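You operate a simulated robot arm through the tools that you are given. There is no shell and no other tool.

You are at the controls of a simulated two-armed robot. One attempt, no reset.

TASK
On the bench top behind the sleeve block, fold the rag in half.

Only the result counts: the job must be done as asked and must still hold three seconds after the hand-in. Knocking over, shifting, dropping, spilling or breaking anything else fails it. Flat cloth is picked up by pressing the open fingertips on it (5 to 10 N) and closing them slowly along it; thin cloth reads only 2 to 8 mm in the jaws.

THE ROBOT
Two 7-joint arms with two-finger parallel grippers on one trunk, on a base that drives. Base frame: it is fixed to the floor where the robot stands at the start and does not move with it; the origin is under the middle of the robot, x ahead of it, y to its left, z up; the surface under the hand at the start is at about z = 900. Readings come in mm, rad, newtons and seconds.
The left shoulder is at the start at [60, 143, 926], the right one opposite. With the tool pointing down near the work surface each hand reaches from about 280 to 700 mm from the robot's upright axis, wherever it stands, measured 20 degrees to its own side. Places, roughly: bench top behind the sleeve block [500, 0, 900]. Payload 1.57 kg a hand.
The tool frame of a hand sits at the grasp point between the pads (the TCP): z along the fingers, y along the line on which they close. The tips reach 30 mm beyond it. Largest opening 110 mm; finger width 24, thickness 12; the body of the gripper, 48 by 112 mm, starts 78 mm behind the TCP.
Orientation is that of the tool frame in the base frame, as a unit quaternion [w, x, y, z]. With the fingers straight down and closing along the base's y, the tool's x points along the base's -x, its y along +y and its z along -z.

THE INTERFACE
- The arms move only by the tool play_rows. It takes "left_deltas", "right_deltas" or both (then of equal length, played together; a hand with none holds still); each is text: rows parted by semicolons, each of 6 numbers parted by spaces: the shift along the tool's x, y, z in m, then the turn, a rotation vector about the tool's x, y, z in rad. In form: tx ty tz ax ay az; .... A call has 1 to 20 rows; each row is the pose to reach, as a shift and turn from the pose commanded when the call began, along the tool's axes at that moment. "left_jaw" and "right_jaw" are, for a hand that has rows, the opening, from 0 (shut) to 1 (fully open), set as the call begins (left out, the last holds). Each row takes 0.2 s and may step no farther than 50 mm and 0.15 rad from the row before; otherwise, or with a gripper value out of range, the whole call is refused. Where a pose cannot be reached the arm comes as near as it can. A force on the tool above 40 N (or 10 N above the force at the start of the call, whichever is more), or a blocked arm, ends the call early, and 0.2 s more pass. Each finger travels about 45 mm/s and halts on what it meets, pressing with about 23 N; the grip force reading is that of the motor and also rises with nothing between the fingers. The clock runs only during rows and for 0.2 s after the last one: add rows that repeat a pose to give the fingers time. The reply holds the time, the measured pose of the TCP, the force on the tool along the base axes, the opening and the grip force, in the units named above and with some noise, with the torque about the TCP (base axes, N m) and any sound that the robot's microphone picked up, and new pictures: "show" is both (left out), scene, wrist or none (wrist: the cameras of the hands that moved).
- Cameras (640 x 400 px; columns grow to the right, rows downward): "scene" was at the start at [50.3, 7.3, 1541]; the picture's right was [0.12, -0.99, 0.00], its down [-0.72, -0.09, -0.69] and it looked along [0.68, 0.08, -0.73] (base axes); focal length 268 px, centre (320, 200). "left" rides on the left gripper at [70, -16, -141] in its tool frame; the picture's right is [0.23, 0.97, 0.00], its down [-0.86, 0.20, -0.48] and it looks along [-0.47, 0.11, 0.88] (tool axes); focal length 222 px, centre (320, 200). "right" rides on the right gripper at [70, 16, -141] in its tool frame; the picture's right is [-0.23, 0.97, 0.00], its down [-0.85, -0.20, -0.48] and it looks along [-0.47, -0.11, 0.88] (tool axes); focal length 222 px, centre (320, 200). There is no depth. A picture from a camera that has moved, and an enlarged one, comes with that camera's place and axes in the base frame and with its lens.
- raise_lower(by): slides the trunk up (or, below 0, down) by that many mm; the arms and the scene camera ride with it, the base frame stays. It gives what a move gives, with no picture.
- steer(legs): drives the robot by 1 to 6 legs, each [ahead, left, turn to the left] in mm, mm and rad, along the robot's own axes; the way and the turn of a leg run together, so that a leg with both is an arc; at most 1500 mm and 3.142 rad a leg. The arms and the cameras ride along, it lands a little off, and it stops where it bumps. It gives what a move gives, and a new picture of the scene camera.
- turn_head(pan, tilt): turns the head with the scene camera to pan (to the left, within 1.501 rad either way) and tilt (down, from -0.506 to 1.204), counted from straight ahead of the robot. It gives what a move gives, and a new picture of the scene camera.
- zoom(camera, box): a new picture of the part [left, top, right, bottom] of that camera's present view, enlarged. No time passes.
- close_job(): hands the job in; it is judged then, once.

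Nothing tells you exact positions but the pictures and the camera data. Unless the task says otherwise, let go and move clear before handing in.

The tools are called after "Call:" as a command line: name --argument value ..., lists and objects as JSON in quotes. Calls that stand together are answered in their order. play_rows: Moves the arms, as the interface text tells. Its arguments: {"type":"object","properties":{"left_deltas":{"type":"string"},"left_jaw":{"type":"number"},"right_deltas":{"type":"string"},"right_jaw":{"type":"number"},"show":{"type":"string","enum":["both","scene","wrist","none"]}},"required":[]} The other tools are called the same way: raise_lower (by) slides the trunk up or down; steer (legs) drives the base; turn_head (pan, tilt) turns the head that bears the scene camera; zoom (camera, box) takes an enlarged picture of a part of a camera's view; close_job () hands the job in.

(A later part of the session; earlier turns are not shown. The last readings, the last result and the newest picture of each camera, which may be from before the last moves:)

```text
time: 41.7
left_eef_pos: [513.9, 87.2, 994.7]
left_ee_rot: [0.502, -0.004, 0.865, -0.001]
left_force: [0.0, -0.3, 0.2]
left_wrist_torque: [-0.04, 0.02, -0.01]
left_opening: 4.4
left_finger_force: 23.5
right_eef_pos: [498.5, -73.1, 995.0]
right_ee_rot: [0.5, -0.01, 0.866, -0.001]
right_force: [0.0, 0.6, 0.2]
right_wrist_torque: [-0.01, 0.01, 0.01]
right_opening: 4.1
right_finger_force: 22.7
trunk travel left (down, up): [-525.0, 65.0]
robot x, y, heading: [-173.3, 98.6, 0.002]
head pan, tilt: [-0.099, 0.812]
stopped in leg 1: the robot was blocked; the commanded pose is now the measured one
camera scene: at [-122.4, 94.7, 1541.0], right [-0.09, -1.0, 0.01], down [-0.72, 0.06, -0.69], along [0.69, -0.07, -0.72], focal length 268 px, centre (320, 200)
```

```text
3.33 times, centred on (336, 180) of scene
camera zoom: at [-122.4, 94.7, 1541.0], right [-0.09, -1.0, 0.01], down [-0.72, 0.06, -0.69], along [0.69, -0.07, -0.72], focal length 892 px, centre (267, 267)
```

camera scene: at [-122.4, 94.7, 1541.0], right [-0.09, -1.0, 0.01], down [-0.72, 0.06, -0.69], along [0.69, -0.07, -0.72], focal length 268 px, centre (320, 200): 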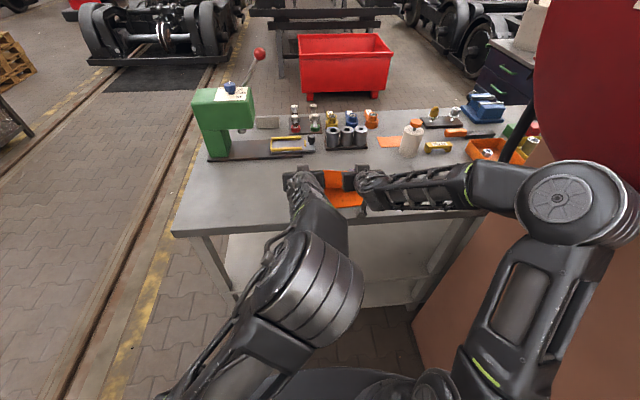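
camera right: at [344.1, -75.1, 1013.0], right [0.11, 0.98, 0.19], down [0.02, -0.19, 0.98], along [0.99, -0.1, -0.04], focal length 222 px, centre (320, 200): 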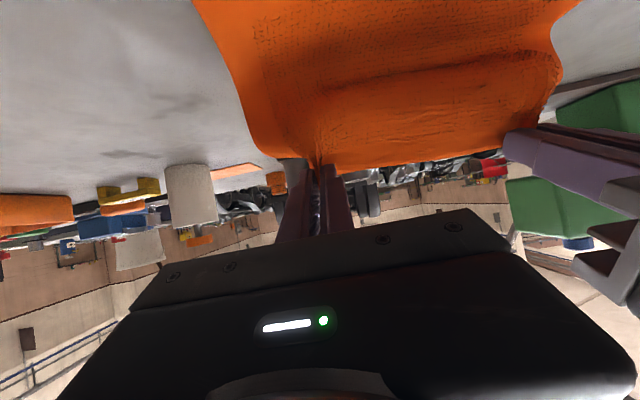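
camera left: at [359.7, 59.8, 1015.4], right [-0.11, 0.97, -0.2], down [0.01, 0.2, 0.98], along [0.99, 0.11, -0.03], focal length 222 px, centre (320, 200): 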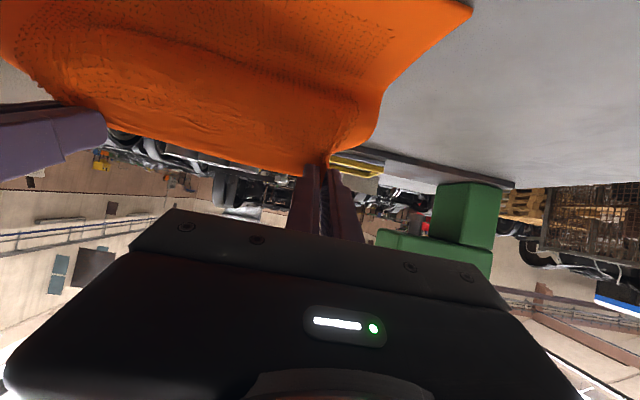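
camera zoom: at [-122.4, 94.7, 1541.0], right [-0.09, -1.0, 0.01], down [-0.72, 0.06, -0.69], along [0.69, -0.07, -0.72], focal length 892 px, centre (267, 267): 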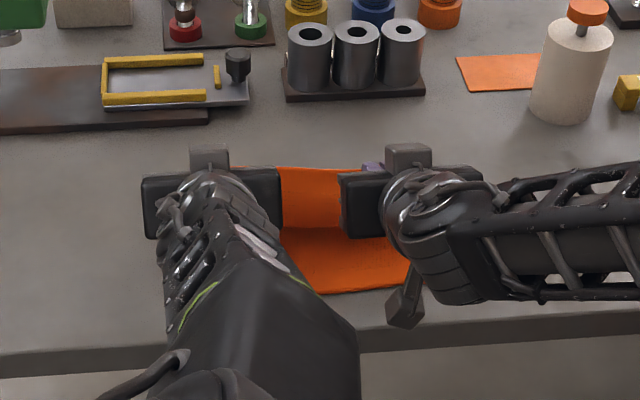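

The right elbow has touched the hose reel again and pushed the robot slightly left. I'll step the base left in small amounts and bring the hands back right by the same amount, so the cloth stays where it is.

Call:
steer --legs '[[0, 32, 0]]'

Call:
play_rows --left_deltas "0 -0.01 0 0 0 0; 0 -0.02 0 0 0 0; 0 -0.03 0 0 0 0; 0 -0.036 0 0 0 0; 0 -0.036 0 0 0 0" --right_deltas "0 -0.01 0 0 0 0; 0 -0.02 0 0 0 0; 0 -0.03 0 0 0 0; 0 -0.036 0 0 0 0; 0 -0.036 0 0 0 0" --show "scene"

```text
time: 42.5
left_eef_pos: [515.1, 114.9, 993.0]
left_ee_rot: [0.5, -0.004, 0.866, 0.001]
left_force: [-0.1, 1.1, 0.3]
left_wrist_torque: [-0.03, 0.0, -0.03]
left_opening: 4.4
left_finger_force: 23.4
right_eef_pos: [501.9, -47.4, 990.6]
right_ee_rot: [0.498, -0.008, 0.867, 0.001]
right_force: [0.8, 1.4, 1.3]
right_wrist_torque: [-0.03, 0.0, -0.06]
right_opening: 4.1
right_finger_force: 22.9
trunk travel left (down, up): [-525.0, 65.0]
robot x, y, heading: [-167.7, 124.2, 0.006]
head pan, tilt: [-0.099, 0.812]
camera scene: at [-118.7, 118.3, 1541.1], right [-0.09, -1.0, 0.0], down [-0.72, 0.07, -0.69], along [0.69, -0.07, -0.73], focal length 268 px, centre (320, 200)
```

scene: 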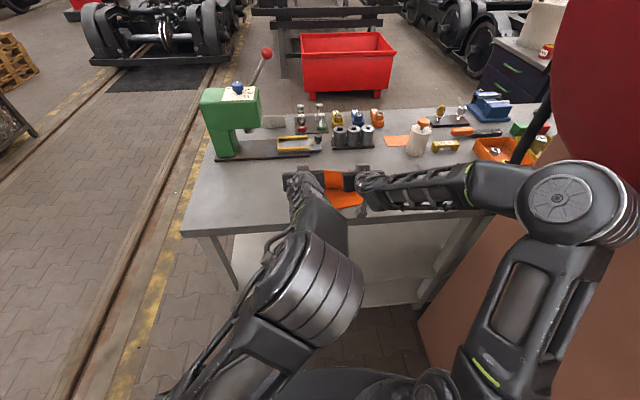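

```text
time: 43.7
left_eef_pos: [515.7, 76.2, 993.8]
left_ee_rot: [0.5, -0.003, 0.866, 0.001]
left_force: [0.1, 0.5, -0.1]
left_wrist_torque: [-0.01, 0.0, 0.01]
left_opening: 4.5
left_finger_force: 23.2
right_eef_pos: [500.9, -84.9, 991.7]
right_ee_rot: [0.498, -0.009, 0.867, 0.003]
right_force: [-1.4, 0.0, 1.2]
right_wrist_torque: [-0.02, 0.0, -0.02]
right_opening: 4.0
right_finger_force: 22.8
trunk travel left (down, up): [-525.0, 65.0]
robot x, y, heading: [-169.9, 124.4, 0.007]
head pan, tilt: [-0.099, 0.812]
camera scene: at [-118.6, 116.1, 1541.0], right [-0.09, -1.0, 0.0], down [-0.72, 0.07, -0.69], along [0.69, -0.06, -0.73], focal length 268 px, centre (320, 200)
```

scene: 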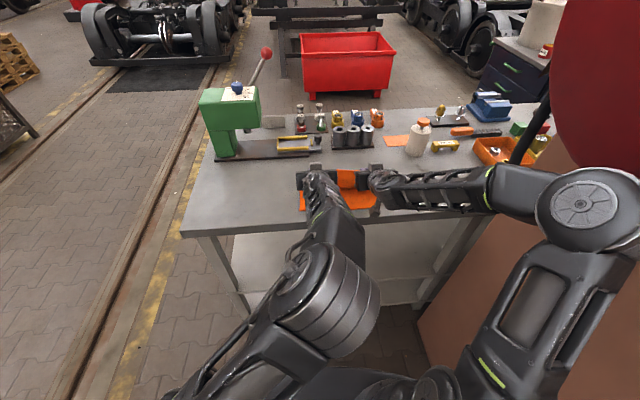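

Call:
zoom --camera "scene" --box '[272, 150, 400, 230]'

Call:
zoom --camera "right" --box '[160, 0, 640, 300]'

Call:
zoom --camera "left" --box '[0, 0, 480, 300]'

```text
5.00 times, centred on (336, 190) of scene
camera zoom: at [-118.6, 116.1, 1541.0], right [-0.09, -1.0, 0.0], down [-0.72, 0.07, -0.69], along [0.69, -0.06, -0.73], focal length 1338 px, centre (240, 250)
```

zoom: 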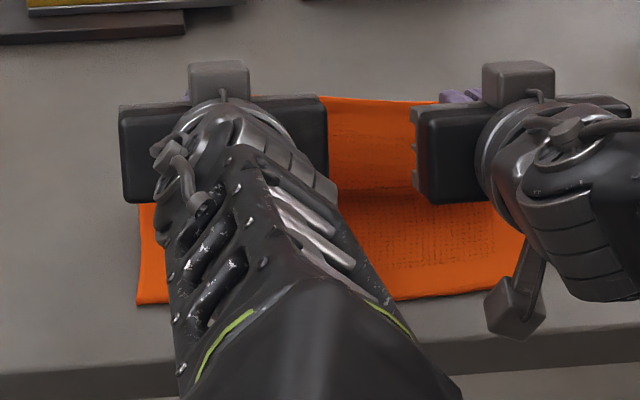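

```text
1.33 times, centred on (400, 150) of right
camera zoom: at [342.9, -71.0, 1001.7], right [0.1, 0.98, 0.19], down [0.02, -0.19, 0.98], along [0.99, -0.09, -0.04], focal length 296 px, centre (213, 267)
```

zoom: 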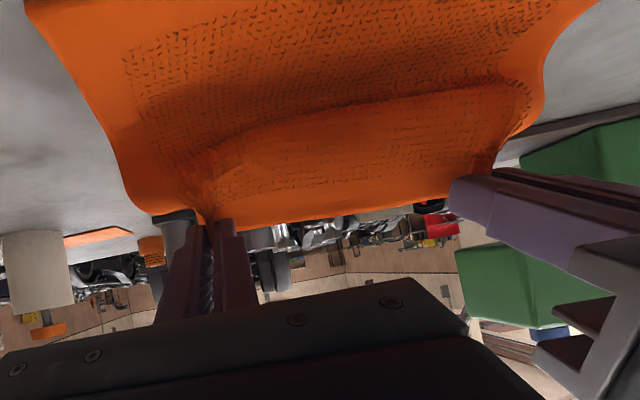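

```text
1.33 times, centred on (240, 150) of left
camera zoom: at [358.7, 60.4, 1004.4], right [-0.12, 0.97, -0.2], down [0.01, 0.2, 0.98], along [0.99, 0.11, -0.03], focal length 296 px, centre (427, 267)
```

zoom: 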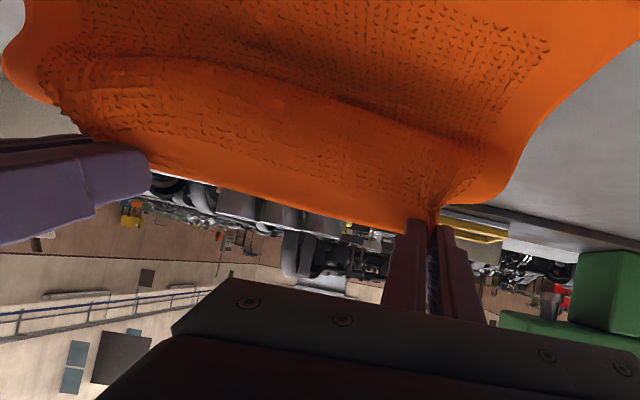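

The robot is free now, and the lower layer's near edge sits at about x 430–444. Next is the second descent: the same arc kept nearly taut, with the fingers rotating to about horizontal, stopping roughly 40 mm above the bench.

Call:
play_rows --left_deltas "0.0053 0.001 -0.0168 0 -0.055 0; 0.0157 0.002 -0.0294 0 -0.155 0; 0.0298 0.004 -0.0383 0 -0.255 0; 0.0466 0.005 -0.044 0 -0.355 0; 0.0641 0.006 -0.0466 0 -0.455 0; 0.0821 0.007 -0.0465 0 -0.555 0; 0.0821 0.007 -0.0465 0 -0.555 0" --right_deltas "0.0019 0 -0.015 0 -0.055 0; 0.0123 0 -0.0276 0 -0.155 0; 0.0263 0.001 -0.0365 0 -0.255 0; 0.0431 0.001 -0.0422 0 -0.355 0; 0.0606 0.001 -0.0448 0 -0.455 0; 0.0786 0.001 -0.0447 0 -0.555 0; 0.0786 0.001 -0.0447 0 -0.555 0" --show "both"

Call:
zoom --camera "scene" --box '[272, 150, 400, 230]'

```text
time: 45.1
left_eef_pos: [447.1, 86.6, 993.9]
left_ee_rot: [0.687, -0.098, 0.718, -0.055]
left_force: [0.9, -11.4, -0.7]
left_wrist_torque: [-0.03, 0.03, -0.27]
left_opening: 4.9
left_finger_force: 22.8
right_eef_pos: [457.6, -84.5, 991.2]
right_ee_rot: [0.584, -0.011, 0.812, 0.011]
right_force: [-0.7, 9.2, 1.0]
right_wrist_torque: [0.14, -0.03, 0.35]
right_opening: 4.6
right_finger_force: 22.9
right hand out of reach, approached as far as the arm can: row 3, 4, 5, 6
trunk travel left (down, up): [-525.0, 65.0]
robot x, y, heading: [-174.9, 121.0, -0.003]
head pan, tilt: [-0.099, 0.812]
stopped in row 6 (left hand): the arm was blocked; the commanded pose is now the measured one
camera scene: at [-122.5, 109.5, 1541.0], right [-0.1, -1.0, 0.0], down [-0.72, 0.07, -0.69], along [0.68, -0.07, -0.73], focal length 268 px, centre (320, 200)
camera right: at [299.7, -72.5, 968.1], right [0.04, 0.97, 0.22], down [-0.18, -0.21, 0.96], along [0.98, -0.08, 0.16], focal length 222 px, centre (320, 200)
camera left: at [305.5, 48.3, 937.4], right [-0.07, 0.9, -0.43], down [-0.46, 0.35, 0.82], along [0.89, 0.25, 0.39], focal length 222 px, centre (320, 200)
```

scene: 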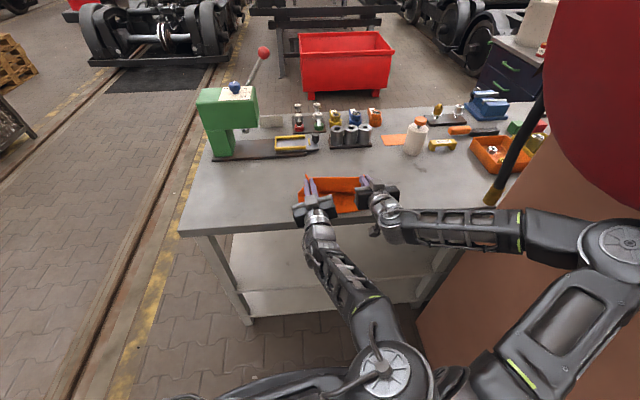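
right: 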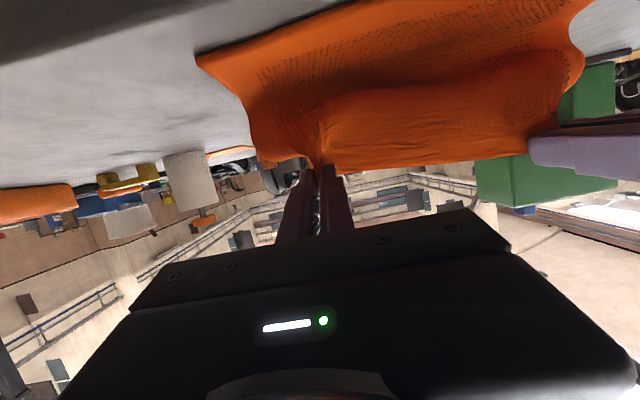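
left: 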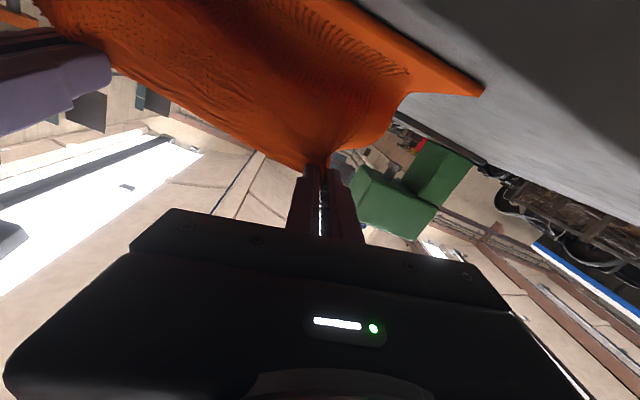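

```text
5.00 times, centred on (336, 190) of scene
camera zoom: at [-122.5, 109.5, 1541.0], right [-0.1, -1.0, 0.0], down [-0.72, 0.07, -0.69], along [0.68, -0.07, -0.73], focal length 1338 px, centre (240, 250)
```

zoom: 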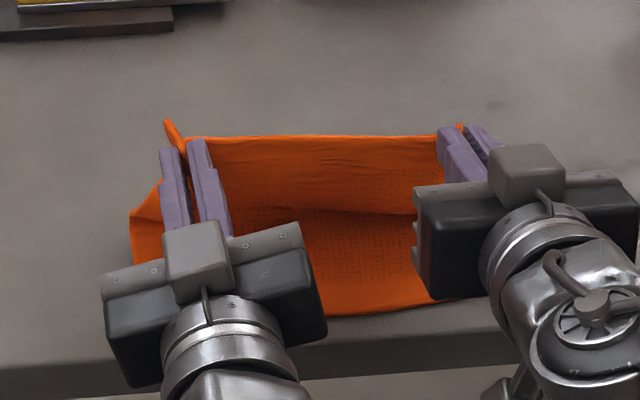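

The left arm jammed against its own limits at that angle, but both grips still hold. I'll rotate back to about 63°, which is reachable, and return to the top of the arc.

Call:
play_rows --left_deltas "-0.0008 -0.0016 0.0089 0.0022 0.106 0.0566; -0.0016 -0.0032 0.0179 0.0045 0.212 0.1132; -0.0024 -0.0048 0.0268 0.0067 0.318 0.17; -0.0032 -0.0064 0.0357 0.009 0.424 0.2265; -0.0032 -0.0064 0.0357 0.009 0.424 0.2265" --right_deltas "-0.0023 0 0.0026 0.0075 0.037 0.0018; -0.0046 0 0.0052 0.015 0.074 0.0035; -0.0069 0 0.0077 0.0225 0.11 0.005; -0.0092 0 0.0103 0.03 0.147 0.007; -0.0092 0 0.0103 0.03 0.147 0.007" --show "scene"

Call:
zoom --camera "scene" --box '[272, 150, 400, 230]'

```text
time: 46.3
left_eef_pos: [481.9, 80.4, 993.9]
left_ee_rot: [0.523, 0.002, 0.852, 0.004]
left_force: [-1.1, -12.1, -0.4]
left_wrist_torque: [-0.29, 0.02, -0.27]
left_opening: 4.5
left_finger_force: 22.8
right_eef_pos: [467.2, -89.7, 986.4]
right_ee_rot: [0.519, 0.006, 0.855, 0.004]
right_force: [0.3, 11.5, 0.1]
right_wrist_torque: [0.23, -0.01, 0.35]
right_opening: 4.4
right_finger_force: 23.2
trunk travel left (down, up): [-525.0, 65.0]
robot x, y, heading: [-172.6, 123.9, -0.001]
head pan, tilt: [-0.099, 0.812]
camera scene: at [-124.6, 103.2, 1538.3], right [-0.1, -1.0, -0.01], down [-0.72, 0.08, -0.69], along [0.69, -0.06, -0.73], focal length 268 px, centre (320, 200)
```

scene: 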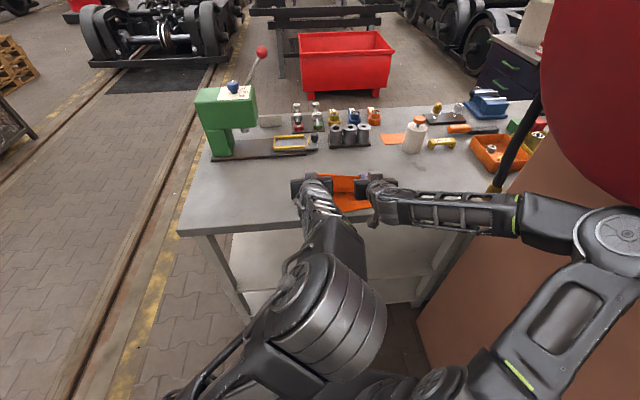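

```text
5.00 times, centred on (336, 190) of scene
camera zoom: at [-124.6, 103.2, 1538.3], right [-0.1, -1.0, -0.01], down [-0.72, 0.08, -0.69], along [0.69, -0.06, -0.73], focal length 1338 px, centre (240, 250)
```

zoom: 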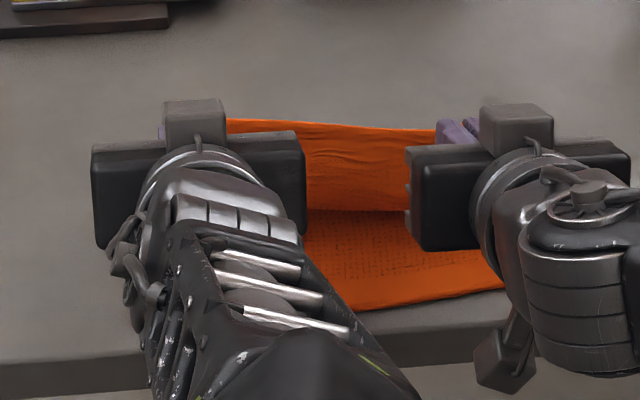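

The robot is now leaning slightly, most likely because the right elbow is up against the underside of the reel. Lowering the trunk and backing the base will finish the descent with the arms unchanged, and it also takes the elbow away from the reel. I'll begin with the trunk.

Call:
raise_lower --by -15

Call:
play_rows --left_deltas "0 -0.003 0 0 0 0; 0 -0.003 0 0 0 0" --right_deltas "0 0.002 0 0 0 0; 0 0.002 0 0 0 0" --show "both"

```text
time: 46.9
left_eef_pos: [483.5, 86.7, 982.2]
left_ee_rot: [0.522, -0.001, 0.853, 0.001]
left_force: [-1.4, -11.0, -0.3]
left_wrist_torque: [-0.31, 0.01, -0.28]
left_opening: 4.5
left_finger_force: 23.5
right_eef_pos: [470.2, -82.1, 984.9]
right_ee_rot: [0.525, 0.0, 0.851, -0.003]
right_force: [0.0, 9.4, -0.4]
right_wrist_torque: [0.19, -0.04, 0.27]
right_opening: 4.4
right_finger_force: 22.8
trunk travel left (down, up): [-510.0, 80.0]
robot x, y, heading: [-177.2, 122.7, 0.004]
head pan, tilt: [-0.099, 0.812]
```

```text
time: 47.5
left_eef_pos: [484.5, 84.1, 980.9]
left_ee_rot: [0.523, 0.0, 0.853, 0.001]
left_force: [0.1, -5.4, -0.9]
left_wrist_torque: [-0.18, 0.02, -0.12]
left_opening: 4.4
left_finger_force: 22.5
right_eef_pos: [469.6, -83.1, 980.4]
right_ee_rot: [0.523, 0.001, 0.852, -0.003]
right_force: [0.1, 5.0, 0.6]
right_wrist_torque: [0.1, -0.03, 0.16]
right_opening: 4.5
right_finger_force: 23.1
trunk travel left (down, up): [-510.0, 80.0]
robot x, y, heading: [-173.8, 125.3, 0.003]
head pan, tilt: [-0.099, 0.812]
camera scene: at [-123.3, 112.6, 1526.1], right [-0.1, -1.0, 0.0], down [-0.72, 0.07, -0.69], along [0.69, -0.07, -0.73], focal length 268 px, centre (320, 200)
camera right: at [311.4, -64.6, 982.4], right [0.11, 0.97, 0.2], down [-0.04, -0.2, 0.98], along [0.99, -0.11, 0.02], focal length 222 px, centre (320, 200)
camera left: at [326.3, 68.5, 983.8], right [-0.11, 0.97, -0.2], down [-0.04, 0.2, 0.98], along [0.99, 0.11, 0.02], focal length 222 px, centre (320, 200)
```

scene: 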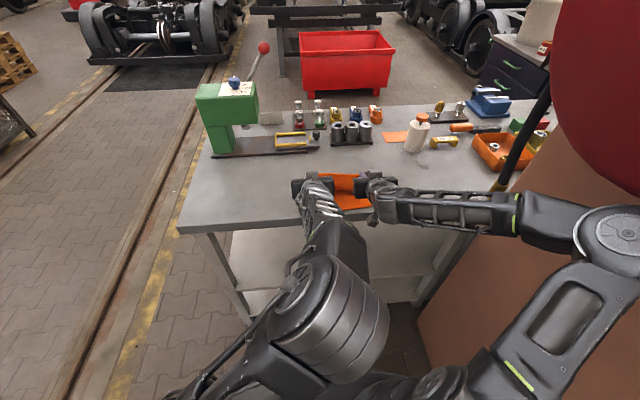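
right: 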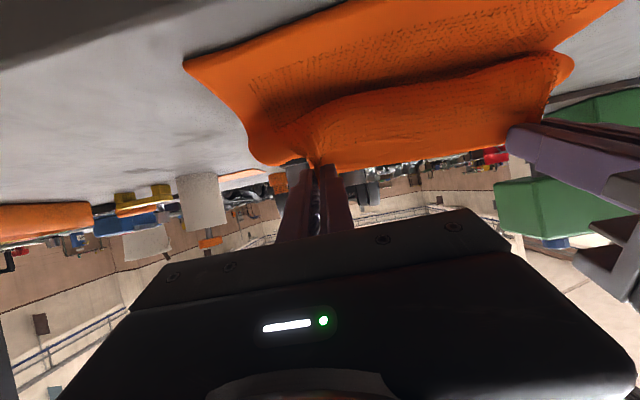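
left: 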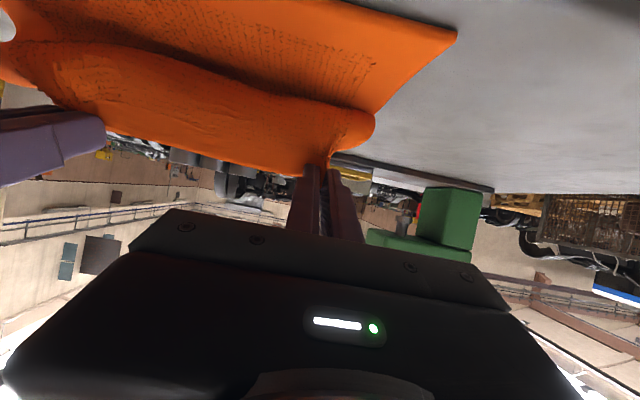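

Call:
zoom --camera "scene" --box '[272, 150, 400, 230]'

Call:
zoom --camera "left" --box '[0, 0, 480, 300]'

```text
5.00 times, centred on (336, 190) of scene
camera zoom: at [-123.3, 112.6, 1526.1], right [-0.1, -1.0, 0.0], down [-0.72, 0.07, -0.69], along [0.69, -0.07, -0.73], focal length 1338 px, centre (240, 250)
```

zoom: 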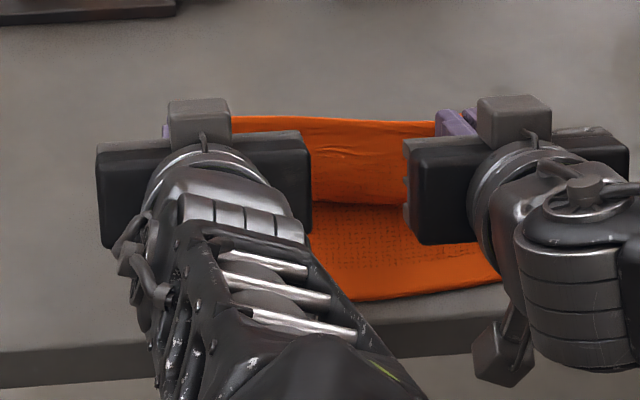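

```text
1.33 times, centred on (240, 150) of left
camera zoom: at [326.3, 68.5, 983.8], right [-0.11, 0.97, -0.2], down [-0.04, 0.2, 0.98], along [0.99, 0.11, 0.02], focal length 296 px, centre (427, 267)
```

zoom: 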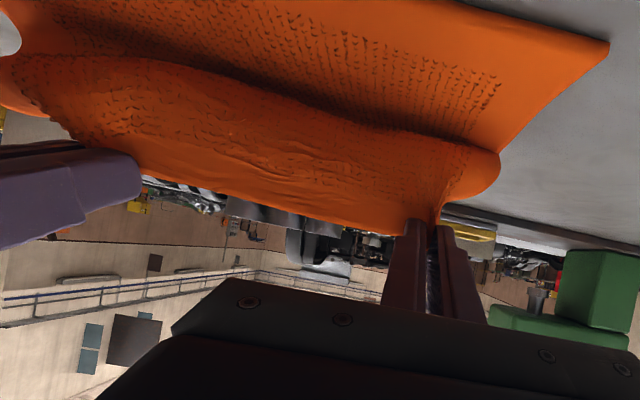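

Contact is gone, but the earlier over-tight pull dragged the rag toward the robot, so its near edge is now at about x≈418 and the bench edge is near 406. I'll level the two hands in x, then finish the fold with small base and trunk moves that never over-stretch the sheet.

Call:
play_rows --left_deltas "0.003 -0.002 -0.0058 0 0 0; 0.0059 -0.004 -0.0116 0 0 0; 0.0059 -0.004 -0.0116 0 0 0" --right_deltas "0 -0.002 0 0 0 0; 0 -0.004 0 0 0 0; 0 -0.004 0 0 0 0" --show "none"

Call:
steer --legs '[[-33, 0, 0]]'

Call:
zoom --camera "scene" --box '[272, 150, 400, 230]'

Call:
zoom --camera "left" --box '[0, 0, 480, 300]'

Call:
zoom --camera "right" --box '[160, 0, 640, 300]'

```text
time: 48.3
left_eef_pos: [470.2, 80.4, 980.7]
left_ee_rot: [0.522, -0.001, 0.853, 0.001]
left_force: [0.1, -4.1, 0.9]
left_wrist_torque: [-0.14, -0.03, -0.06]
left_opening: 4.2
left_finger_force: 22.6
right_eef_pos: [469.9, -85.7, 980.3]
right_ee_rot: [0.523, 0.002, 0.852, -0.004]
right_force: [0.3, 4.7, -0.6]
right_wrist_torque: [0.05, 0.01, 0.13]
right_opening: 4.1
right_finger_force: 23.2
trunk travel left (down, up): [-510.0, 80.0]
robot x, y, heading: [-175.9, 121.8, 0.003]
head pan, tilt: [-0.099, 0.812]
```

```text
time: 49.1
left_eef_pos: [436.5, 80.2, 981.6]
left_ee_rot: [0.523, -0.001, 0.852, 0.001]
left_force: [-0.4, -3.3, -0.1]
left_wrist_torque: [-0.14, 0.0, -0.08]
left_opening: 4.6
left_finger_force: 22.9
right_eef_pos: [435.5, -86.3, 981.8]
right_ee_rot: [0.524, 0.001, 0.852, -0.004]
right_force: [-0.4, 3.9, 0.3]
right_wrist_torque: [0.03, 0.03, 0.07]
right_opening: 4.3
right_finger_force: 22.5
trunk travel left (down, up): [-510.0, 80.0]
robot x, y, heading: [-207.7, 124.2, 0.008]
head pan, tilt: [-0.099, 0.812]
camera scene: at [-158.5, 112.4, 1526.1], right [-0.1, -1.0, 0.0], down [-0.72, 0.07, -0.69], along [0.69, -0.07, -0.72], focal length 268 px, centre (320, 200)
```

scene: 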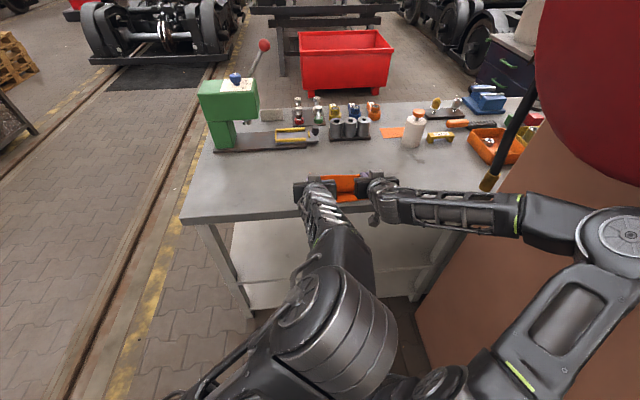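

```text
5.00 times, centred on (336, 190) of scene
camera zoom: at [-158.5, 112.4, 1526.1], right [-0.1, -1.0, 0.0], down [-0.72, 0.07, -0.69], along [0.69, -0.07, -0.72], focal length 1338 px, centre (240, 250)
```

zoom: 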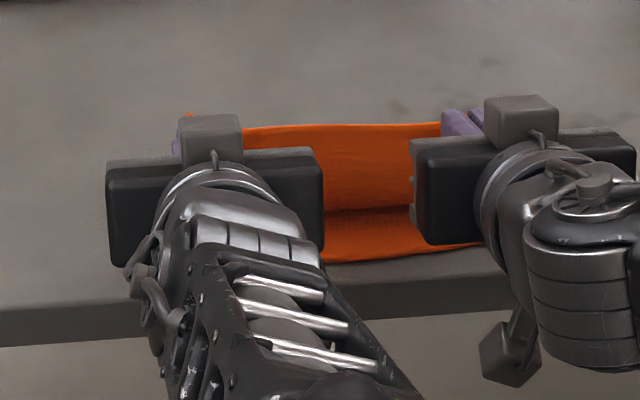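

```text
1.33 times, centred on (240, 150) of left
camera zoom: at [278.1, 63.7, 984.6], right [-0.1, 0.97, -0.2], down [-0.04, 0.2, 0.98], along [0.99, 0.11, 0.02], focal length 296 px, centre (427, 267)
```

zoom: 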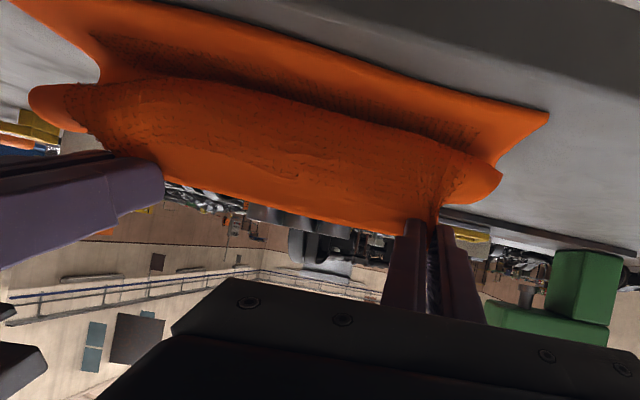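

```text
1.33 times, centred on (400, 150) of right
camera zoom: at [276.7, -68.5, 983.0], right [0.11, 0.97, 0.2], down [-0.04, -0.2, 0.98], along [0.99, -0.11, 0.02], focal length 296 px, centre (213, 267)
```

zoom: 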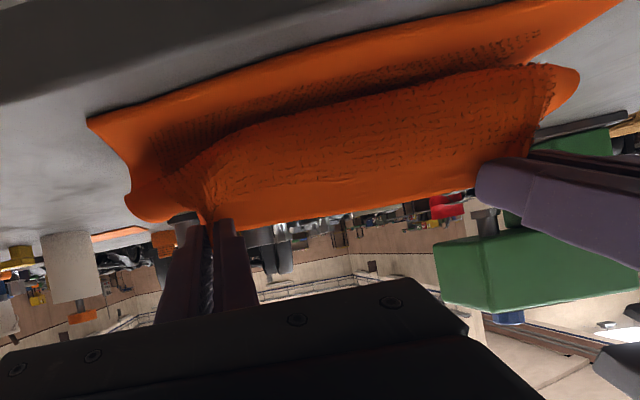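

The near corners are level at x≈419, but at this finger angle the hem would be left standing or curling back when released. Lowering the trunk step by step while raising the hands should lower the elbows and let the fingers pitch further. I'll first move back toward the top of the arc, then start.

Call:
play_rows --left_deltas "-0.0085 0 0.0058 0 0 0; -0.017 0 0.0115 0 0 0; -0.0256 0 0.0173 0 0 0; -0.0256 0 0.0173 0 0 0" --right_deltas "-0.0085 0 0.0058 0 0 0; -0.017 0 0.0115 0 0 0; -0.0256 0 0.0173 0 0 0; -0.0256 0 0.0173 0 0 0" --show "none"

Call:
raise_lower --by -40

Call:
play_rows --left_deltas "-0.0119 0 -0.006 0 0 0; -0.0238 0 -0.0121 0 0 0; -0.0356 0 -0.0181 0 0 0; -0.0356 0 -0.0181 0 0 0" --right_deltas "-0.0119 0 -0.006 0 0 0; -0.0238 0 -0.0121 0 0 0; -0.0356 0 -0.0181 0 0 0; -0.0356 0 -0.0181 0 0 0" --show "scene"

```text
time: 50.1
left_eef_pos: [463.8, 78.5, 995.5]
left_ee_rot: [0.523, 0.0, 0.852, 0.0]
left_force: [-0.8, -1.3, -0.3]
left_wrist_torque: [-0.1, -0.01, -0.03]
left_opening: 4.7
left_finger_force: 23.3
right_eef_pos: [464.0, -86.3, 997.1]
right_ee_rot: [0.523, 0.001, 0.852, -0.003]
right_force: [-0.4, 2.4, 0.6]
right_wrist_torque: [0.03, -0.02, 0.09]
right_opening: 4.3
right_finger_force: 22.5
trunk travel left (down, up): [-510.0, 80.0]
robot x, y, heading: [-207.6, 120.6, 0.002]
head pan, tilt: [-0.099, 0.812]
```

```text
time: 51.0
left_eef_pos: [464.6, 78.9, 956.5]
left_ee_rot: [0.522, -0.001, 0.853, 0.001]
left_force: [-0.3, -1.3, -0.3]
left_wrist_torque: [-0.12, 0.0, -0.05]
left_opening: 4.4
left_finger_force: 23.3
right_eef_pos: [464.0, -85.3, 957.3]
right_ee_rot: [0.523, 0.001, 0.852, -0.003]
right_force: [-0.5, 1.4, -0.1]
right_wrist_torque: [-0.01, -0.01, 0.1]
right_opening: 4.2
right_finger_force: 23.2
trunk travel left (down, up): [-470.0, 120.0]
robot x, y, heading: [-202.9, 123.3, 0.007]
head pan, tilt: [-0.099, 0.812]
```

```text
time: 52.0
left_eef_pos: [464.8, 78.0, 994.5]
left_ee_rot: [0.522, 0.0, 0.853, 0.001]
left_force: [0.3, -2.7, 0.3]
left_wrist_torque: [-0.11, 0.01, -0.02]
left_opening: 4.5
left_finger_force: 23.1
right_eef_pos: [464.9, -86.2, 998.1]
right_ee_rot: [0.523, 0.002, 0.852, -0.004]
right_force: [-0.1, 0.9, -0.5]
right_wrist_torque: [0.04, 0.0, 0.05]
right_opening: 4.3
right_finger_force: 23.5
trunk travel left (down, up): [-470.0, 120.0]
robot x, y, heading: [-207.2, 119.7, 0.003]
head pan, tilt: [-0.099, 0.812]
camera scene: at [-156.3, 112.3, 1486.0], right [-0.1, -1.0, 0.0], down [-0.72, 0.07, -0.69], along [0.69, -0.07, -0.73], focal length 268 px, centre (320, 200)
```

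scene: 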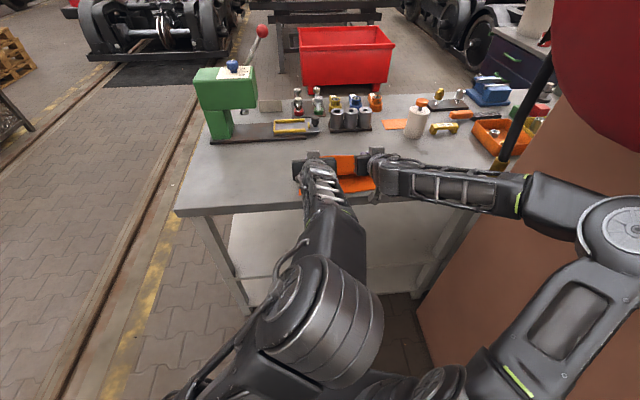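

The trunk trade-off works smoothly, with no contact. I'll do two more cycles.

Call:
raise_lower --by -40

Call:
play_rows --left_deltas "-0.0119 0 -0.006 0 0 0; -0.0238 0 -0.0121 0 0 0; -0.0356 0 -0.0181 0 0 0; -0.0356 0 -0.0181 0 0 0" --right_deltas "-0.0119 0 -0.006 0 0 0; -0.0238 0 -0.0121 0 0 0; -0.0356 0 -0.0181 0 0 0; -0.0356 0 -0.0181 0 0 0" --show "none"

Call:
raise_lower --by -40

Call:
play_rows --left_deltas "-0.0119 0 -0.006 0 0 0; -0.0238 0 -0.0121 0 0 0; -0.0356 0 -0.0181 0 0 0; -0.0356 0 -0.0181 0 0 0" --right_deltas "-0.0119 0 -0.006 0 0 0; -0.0238 0 -0.0121 0 0 0; -0.0356 0 -0.0181 0 0 0; -0.0356 0 -0.0181 0 0 0" --show "scene"

```text
time: 52.8
left_eef_pos: [463.3, 78.9, 954.2]
left_ee_rot: [0.522, 0.0, 0.853, 0.001]
left_force: [0.2, -2.2, 0.3]
left_wrist_torque: [-0.09, 0.01, -0.03]
left_opening: 4.4
left_finger_force: 23.0
right_eef_pos: [464.0, -86.2, 957.0]
right_ee_rot: [0.523, 0.001, 0.852, -0.003]
right_force: [-0.2, 1.1, -0.1]
right_wrist_torque: [-0.03, -0.02, 0.04]
right_opening: 4.2
right_finger_force: 23.4
trunk travel left (down, up): [-430.0, 160.0]
robot x, y, heading: [-203.7, 124.3, 0.002]
head pan, tilt: [-0.099, 0.812]
```

```text
time: 53.8
left_eef_pos: [463.6, 79.3, 993.8]
left_ee_rot: [0.522, 0.0, 0.853, 0.0]
left_force: [-0.5, -1.2, -0.5]
left_wrist_torque: [-0.05, 0.02, 0.0]
left_opening: 4.5
left_finger_force: 22.6
right_eef_pos: [465.4, -84.3, 998.2]
right_ee_rot: [0.523, 0.001, 0.852, -0.002]
right_force: [-0.5, 0.3, 0.2]
right_wrist_torque: [-0.01, -0.01, 0.01]
right_opening: 4.1
right_finger_force: 22.5
trunk travel left (down, up): [-430.0, 160.0]
robot x, y, heading: [-206.2, 123.2, 0.003]
head pan, tilt: [-0.099, 0.812]
```

```text
time: 54.6
left_eef_pos: [463.3, 78.3, 954.1]
left_ee_rot: [0.522, 0.0, 0.853, 0.001]
left_force: [-1.2, -0.3, 0.4]
left_wrist_torque: [-0.06, -0.03, 0.02]
left_opening: 4.4
left_finger_force: 23.0
right_eef_pos: [463.8, -82.9, 958.7]
right_ee_rot: [0.523, 0.0, 0.852, -0.002]
right_force: [-0.7, -0.5, 0.3]
right_wrist_torque: [0.0, 0.0, 0.06]
right_opening: 4.2
right_finger_force: 23.2
trunk travel left (down, up): [-390.0, 200.0]
robot x, y, heading: [-211.0, 121.6, 0.004]
head pan, tilt: [-0.099, 0.812]
```

```text
time: 55.6
left_eef_pos: [464.6, 77.5, 993.4]
left_ee_rot: [0.523, 0.0, 0.853, 0.001]
left_force: [0.6, -0.7, 0.0]
left_wrist_torque: [-0.09, -0.01, -0.02]
left_opening: 4.6
left_finger_force: 23.4
right_eef_pos: [464.7, -86.5, 997.9]
right_ee_rot: [0.523, 0.0, 0.852, -0.002]
right_force: [-0.9, 0.2, 0.1]
right_wrist_torque: [-0.01, 0.0, 0.02]
right_opening: 4.2
right_finger_force: 23.2
trunk travel left (down, up): [-390.0, 200.0]
robot x, y, heading: [-210.3, 123.7, 0.005]
head pan, tilt: [-0.099, 0.812]
camera scene: at [-156.4, 112.4, 1406.0], right [-0.1, -1.0, 0.0], down [-0.72, 0.07, -0.69], along [0.69, -0.07, -0.73], focal length 268 px, centre (320, 200)
```

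scene: 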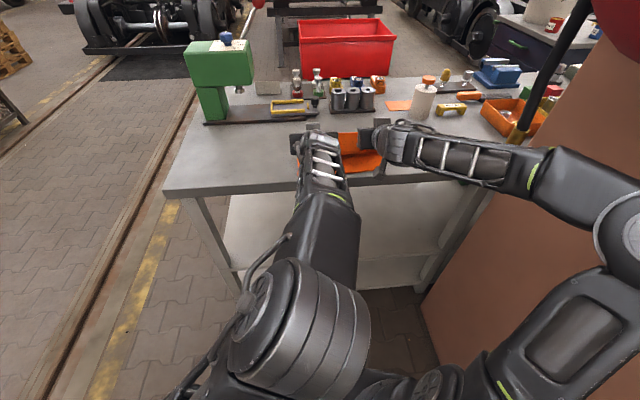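

Still clean. Two more cycles, then I'll test the finger pitch.

Call:
raise_lower --by -40

Call:
play_rows --left_deltas "-0.0119 0 -0.006 0 0 0; -0.0238 0 -0.0121 0 0 0; -0.0356 0 -0.0181 0 0 0; -0.0356 0 -0.0181 0 0 0" --right_deltas "-0.0119 0 -0.006 0 0 0; -0.0238 0 -0.0121 0 0 0; -0.0356 0 -0.0181 0 0 0; -0.0356 0 -0.0181 0 0 0" --show "none"

Call:
raise_lower --by -40

Call:
play_rows --left_deltas "-0.0119 0 -0.006 0 0 0; -0.0238 0 -0.0121 0 0 0; -0.0356 0 -0.0181 0 0 0; -0.0356 0 -0.0181 0 0 0" --right_deltas "-0.0119 0 -0.006 0 0 0; -0.0238 0 -0.0121 0 0 0; -0.0356 0 -0.0181 0 0 0; -0.0356 0 -0.0181 0 0 0" --show "both"

```text
time: 56.5
left_eef_pos: [463.8, 78.0, 954.4]
left_ee_rot: [0.522, -0.001, 0.853, 0.001]
left_force: [-0.4, -0.8, -0.8]
left_wrist_torque: [-0.09, -0.01, 0.0]
left_opening: 4.6
left_finger_force: 23.3
right_eef_pos: [464.6, -85.6, 958.3]
right_ee_rot: [0.523, 0.001, 0.852, -0.003]
right_force: [0.0, 0.6, 1.0]
right_wrist_torque: [0.03, 0.02, 0.01]
right_opening: 4.0
right_finger_force: 23.2
trunk travel left (down, up): [-350.0, 240.0]
robot x, y, heading: [-208.5, 123.6, 0.002]
head pan, tilt: [-0.099, 0.812]
```

```text
time: 57.5
left_eef_pos: [464.8, 79.8, 993.7]
left_ee_rot: [0.522, -0.001, 0.853, 0.001]
left_force: [-0.4, -0.9, -0.5]
left_wrist_torque: [-0.04, 0.01, 0.0]
left_opening: 4.4
left_finger_force: 23.0
right_eef_pos: [464.9, -85.5, 998.6]
right_ee_rot: [0.524, 0.001, 0.852, -0.003]
right_force: [0.6, 1.2, -0.9]
right_wrist_torque: [-0.02, -0.01, 0.05]
right_opening: 4.1
right_finger_force: 23.2
trunk travel left (down, up): [-350.0, 240.0]
robot x, y, heading: [-209.1, 122.0, 0.001]
head pan, tilt: [-0.099, 0.812]
```

```text
time: 58.3
left_eef_pos: [463.8, 78.0, 954.4]
left_ee_rot: [0.523, 0.0, 0.852, 0.0]
left_force: [-0.8, -1.2, 0.5]
left_wrist_torque: [-0.09, -0.01, -0.04]
left_opening: 4.4
left_finger_force: 22.8
right_eef_pos: [464.5, -85.5, 958.4]
right_ee_rot: [0.524, 0.0, 0.852, -0.003]
right_force: [0.0, 1.1, -0.5]
right_wrist_torque: [-0.02, 0.01, 0.04]
right_opening: 4.4
right_finger_force: 23.6
trunk travel left (down, up): [-310.0, 280.0]
robot x, y, heading: [-209.8, 119.8, 0.002]
head pan, tilt: [-0.099, 0.812]
```

```text
time: 59.3
left_eef_pos: [464.0, 77.9, 995.7]
left_ee_rot: [0.522, 0.0, 0.853, 0.0]
left_force: [-0.2, -1.2, 0.0]
left_wrist_torque: [-0.07, 0.02, -0.01]
left_opening: 4.8
left_finger_force: 23.4
right_eef_pos: [465.5, -84.9, 998.2]
right_ee_rot: [0.523, 0.001, 0.852, -0.003]
right_force: [-0.6, 0.4, 0.8]
right_wrist_torque: [-0.02, 0.01, -0.02]
right_opening: 4.1
right_finger_force: 22.6
trunk travel left (down, up): [-310.0, 280.0]
robot x, y, heading: [-207.8, 124.8, 0.007]
head pan, tilt: [-0.099, 0.812]
camera scene: at [-156.5, 112.4, 1326.0], right [-0.1, -1.0, 0.0], down [-0.72, 0.07, -0.69], along [0.69, -0.07, -0.73], focal length 268 px, centre (320, 200)
camera right: at [305.9, -67.2, 999.1], right [0.11, 0.97, 0.2], down [-0.04, -0.2, 0.98], along [0.99, -0.11, 0.02], focal length 222 px, centre (320, 200)
camera left: at [307.2, 62.6, 998.4], right [-0.1, 0.97, -0.2], down [-0.04, 0.2, 0.98], along [0.99, 0.11, 0.02], focal length 222 px, centre (320, 200)
```

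scene: 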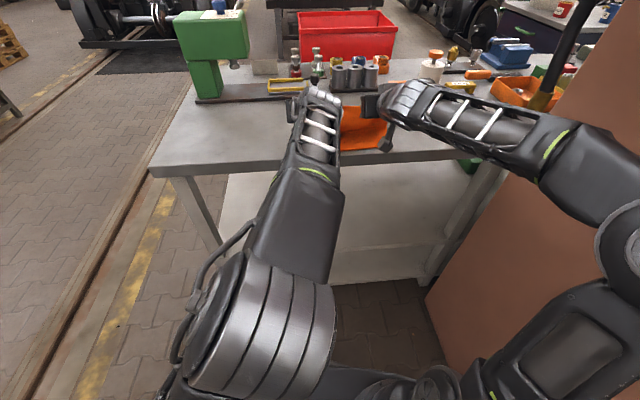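
right: 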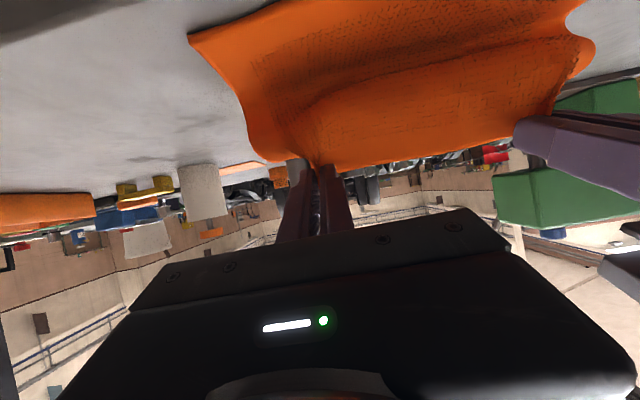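
left: 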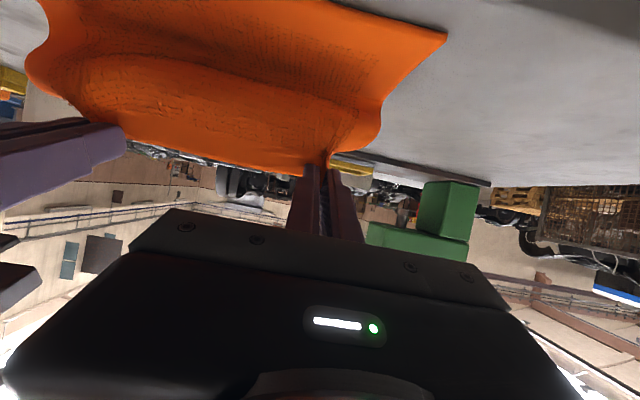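

The trunk is down 215 mm and everything is still held. Now I'll test pitching both hands toward horizontal while keeping the fingertips in place.

Call:
play_rows --left_deltas "0.0033 0 0.0001 0 -0.11 0; 0.0066 0 0.0007 0 -0.22 0; 0.0097 0 0.0016 0 -0.33 0; 0.0128 0 0.0028 0 -0.44 0; 0.0128 0 0.0028 0 -0.44 0" --right_deltas "0.0033 0 0.0001 0 -0.11 0; 0.0066 0 0.0007 0 -0.22 0; 0.0097 0 0.0016 0 -0.33 0; 0.0128 0 0.0028 0 -0.44 0; 0.0128 0 0.0028 0 -0.44 0" --show "both"

```text
time: 60.5
left_eef_pos: [460.4, 78.8, 983.2]
left_ee_rot: [0.696, 0.0, 0.718, 0.0]
left_force: [-0.4, -0.1, 0.0]
left_wrist_torque: [-0.05, 0.01, -0.01]
left_opening: 4.3
left_finger_force: 22.6
right_eef_pos: [460.1, -84.9, 985.0]
right_ee_rot: [0.698, 0.0, 0.717, -0.003]
right_force: [0.5, 0.9, -0.9]
right_wrist_torque: [-0.04, -0.01, 0.03]
right_opening: 4.1
right_finger_force: 23.2
trunk travel left (down, up): [-310.0, 280.0]
robot x, y, heading: [-209.3, 119.5, -0.001]
head pan, tilt: [-0.099, 0.812]
camera scene: at [-156.3, 112.4, 1326.1], right [-0.1, -1.0, 0.0], down [-0.72, 0.07, -0.69], along [0.69, -0.07, -0.73], focal length 268 px, centre (320, 200)
camera right: at [316.5, -67.2, 918.6], right [0.01, 0.97, 0.22], down [-0.45, -0.19, 0.87], along [0.89, -0.11, 0.44], focal length 222 px, centre (320, 200)
camera left: at [318.0, 62.6, 918.2], right [-0.01, 0.97, -0.23], down [-0.45, 0.2, 0.87], along [0.89, 0.11, 0.44], focal length 222 px, centre (320, 200)
```

scene: 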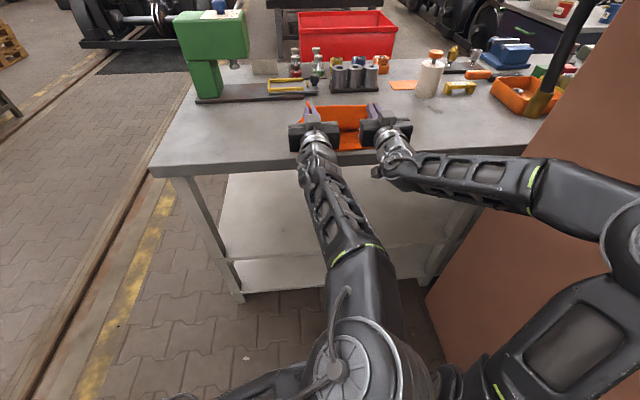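
right: 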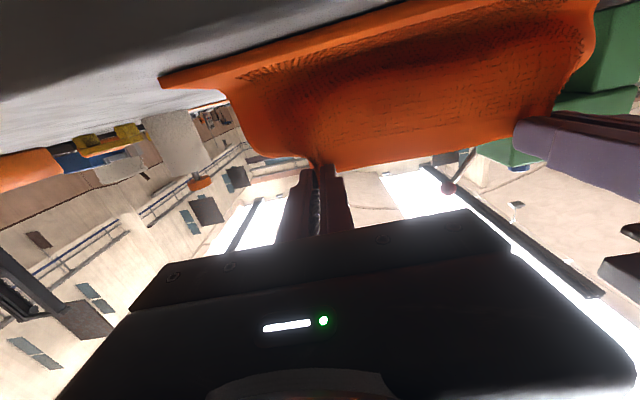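
left: 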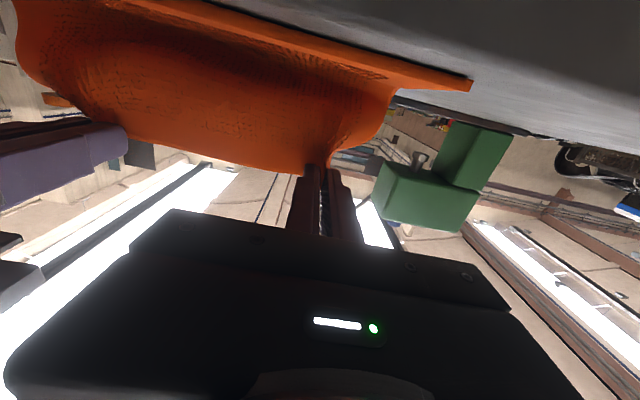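

Both hands reach horizontal now. I'll pitch a bit further, to about 111°, so the hem tips toward the robot and falls open the right way.

Call:
play_rows --left_deltas "0.003 0 0.0002 0 -0.1 0; 0.006 0 0.0006 0 -0.2 0; 0.0089 0 0.0014 0 -0.3 0; 0.0116 0 0.0024 0 -0.4 0; 0.0116 0 0.0024 0 -0.4 0" --right_deltas "0.003 0 0.0002 0 -0.1 0; 0.006 0 0.0006 0 -0.2 0; 0.0089 0 0.0014 0 -0.3 0; 0.0116 0 0.0024 0 -0.4 0; 0.0116 0 0.0024 0 -0.4 0" --show "both"

Call:
zoom --camera "scene" --box '[240, 60, 432, 180]'

```text
time: 61.7
left_eef_pos: [462.5, 78.4, 970.9]
left_ee_rot: [0.825, 0.0, 0.565, 0.0]
left_force: [0.1, 0.0, 0.2]
left_wrist_torque: [-0.05, 0.01, 0.02]
left_opening: 4.5
left_finger_force: 22.8
right_eef_pos: [460.2, -84.9, 985.2]
right_ee_rot: [0.697, 0.001, 0.717, -0.004]
right_force: [0.3, 2.0, -0.9]
right_wrist_torque: [0.03, 0.01, 0.04]
right_opening: 4.0
right_finger_force: 23.2
right hand out of reach, approached as far as the arm can: row 1, 2, 3, 4, 5
trunk travel left (down, up): [-310.0, 280.0]
robot x, y, heading: [-208.4, 121.6, 0.005]
head pan, tilt: [-0.099, 0.812]
camera scene: at [-156.3, 112.3, 1326.0], right [-0.1, -1.0, 0.0], down [-0.72, 0.07, -0.69], along [0.69, -0.07, -0.73], focal length 268 px, centre (320, 200)
camera right: at [316.5, -67.3, 918.7], right [0.01, 0.97, 0.22], down [-0.45, -0.19, 0.87], along [0.89, -0.11, 0.44], focal length 222 px, centre (320, 200)
camera left: at [355.6, 62.6, 855.3], right [0.08, 0.97, -0.21], down [-0.76, 0.2, 0.62], along [0.65, 0.11, 0.75], focal length 222 px, centre (320, 200)
```

scene: 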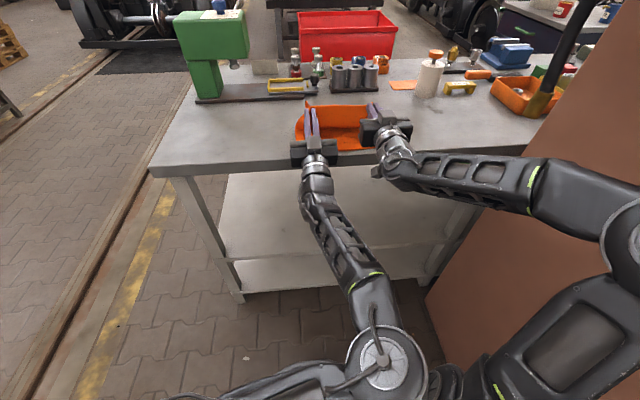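
right: 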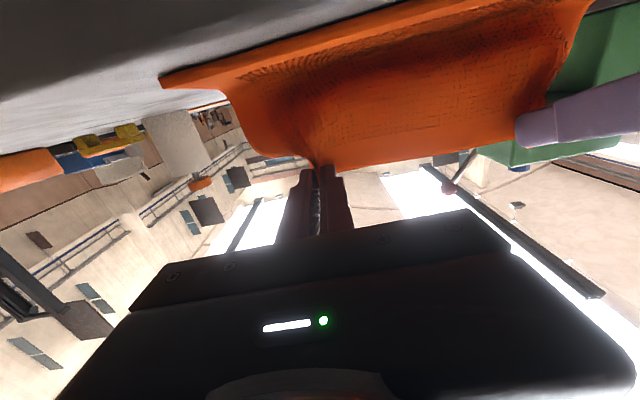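
left: 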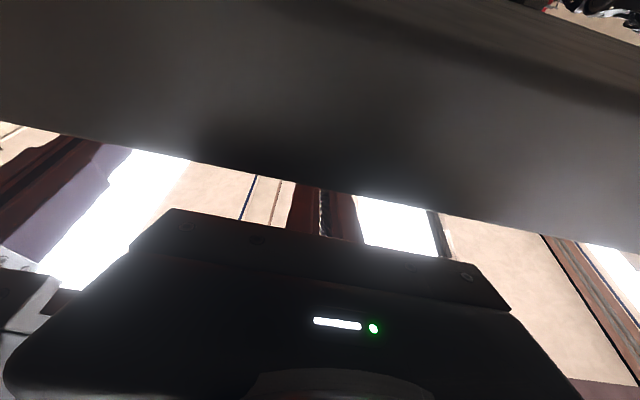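

```text
3.33 times, centred on (336, 120) of scene
camera zoom: at [-156.3, 112.3, 1326.0], right [-0.1, -1.0, 0.0], down [-0.72, 0.07, -0.69], along [0.69, -0.07, -0.73], focal length 892 px, centre (267, 467)
```

zoom: 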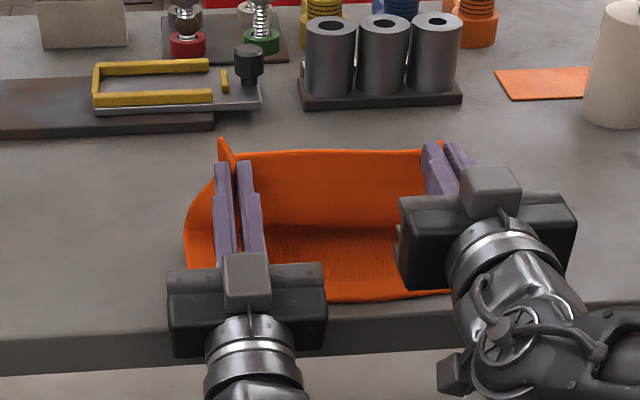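

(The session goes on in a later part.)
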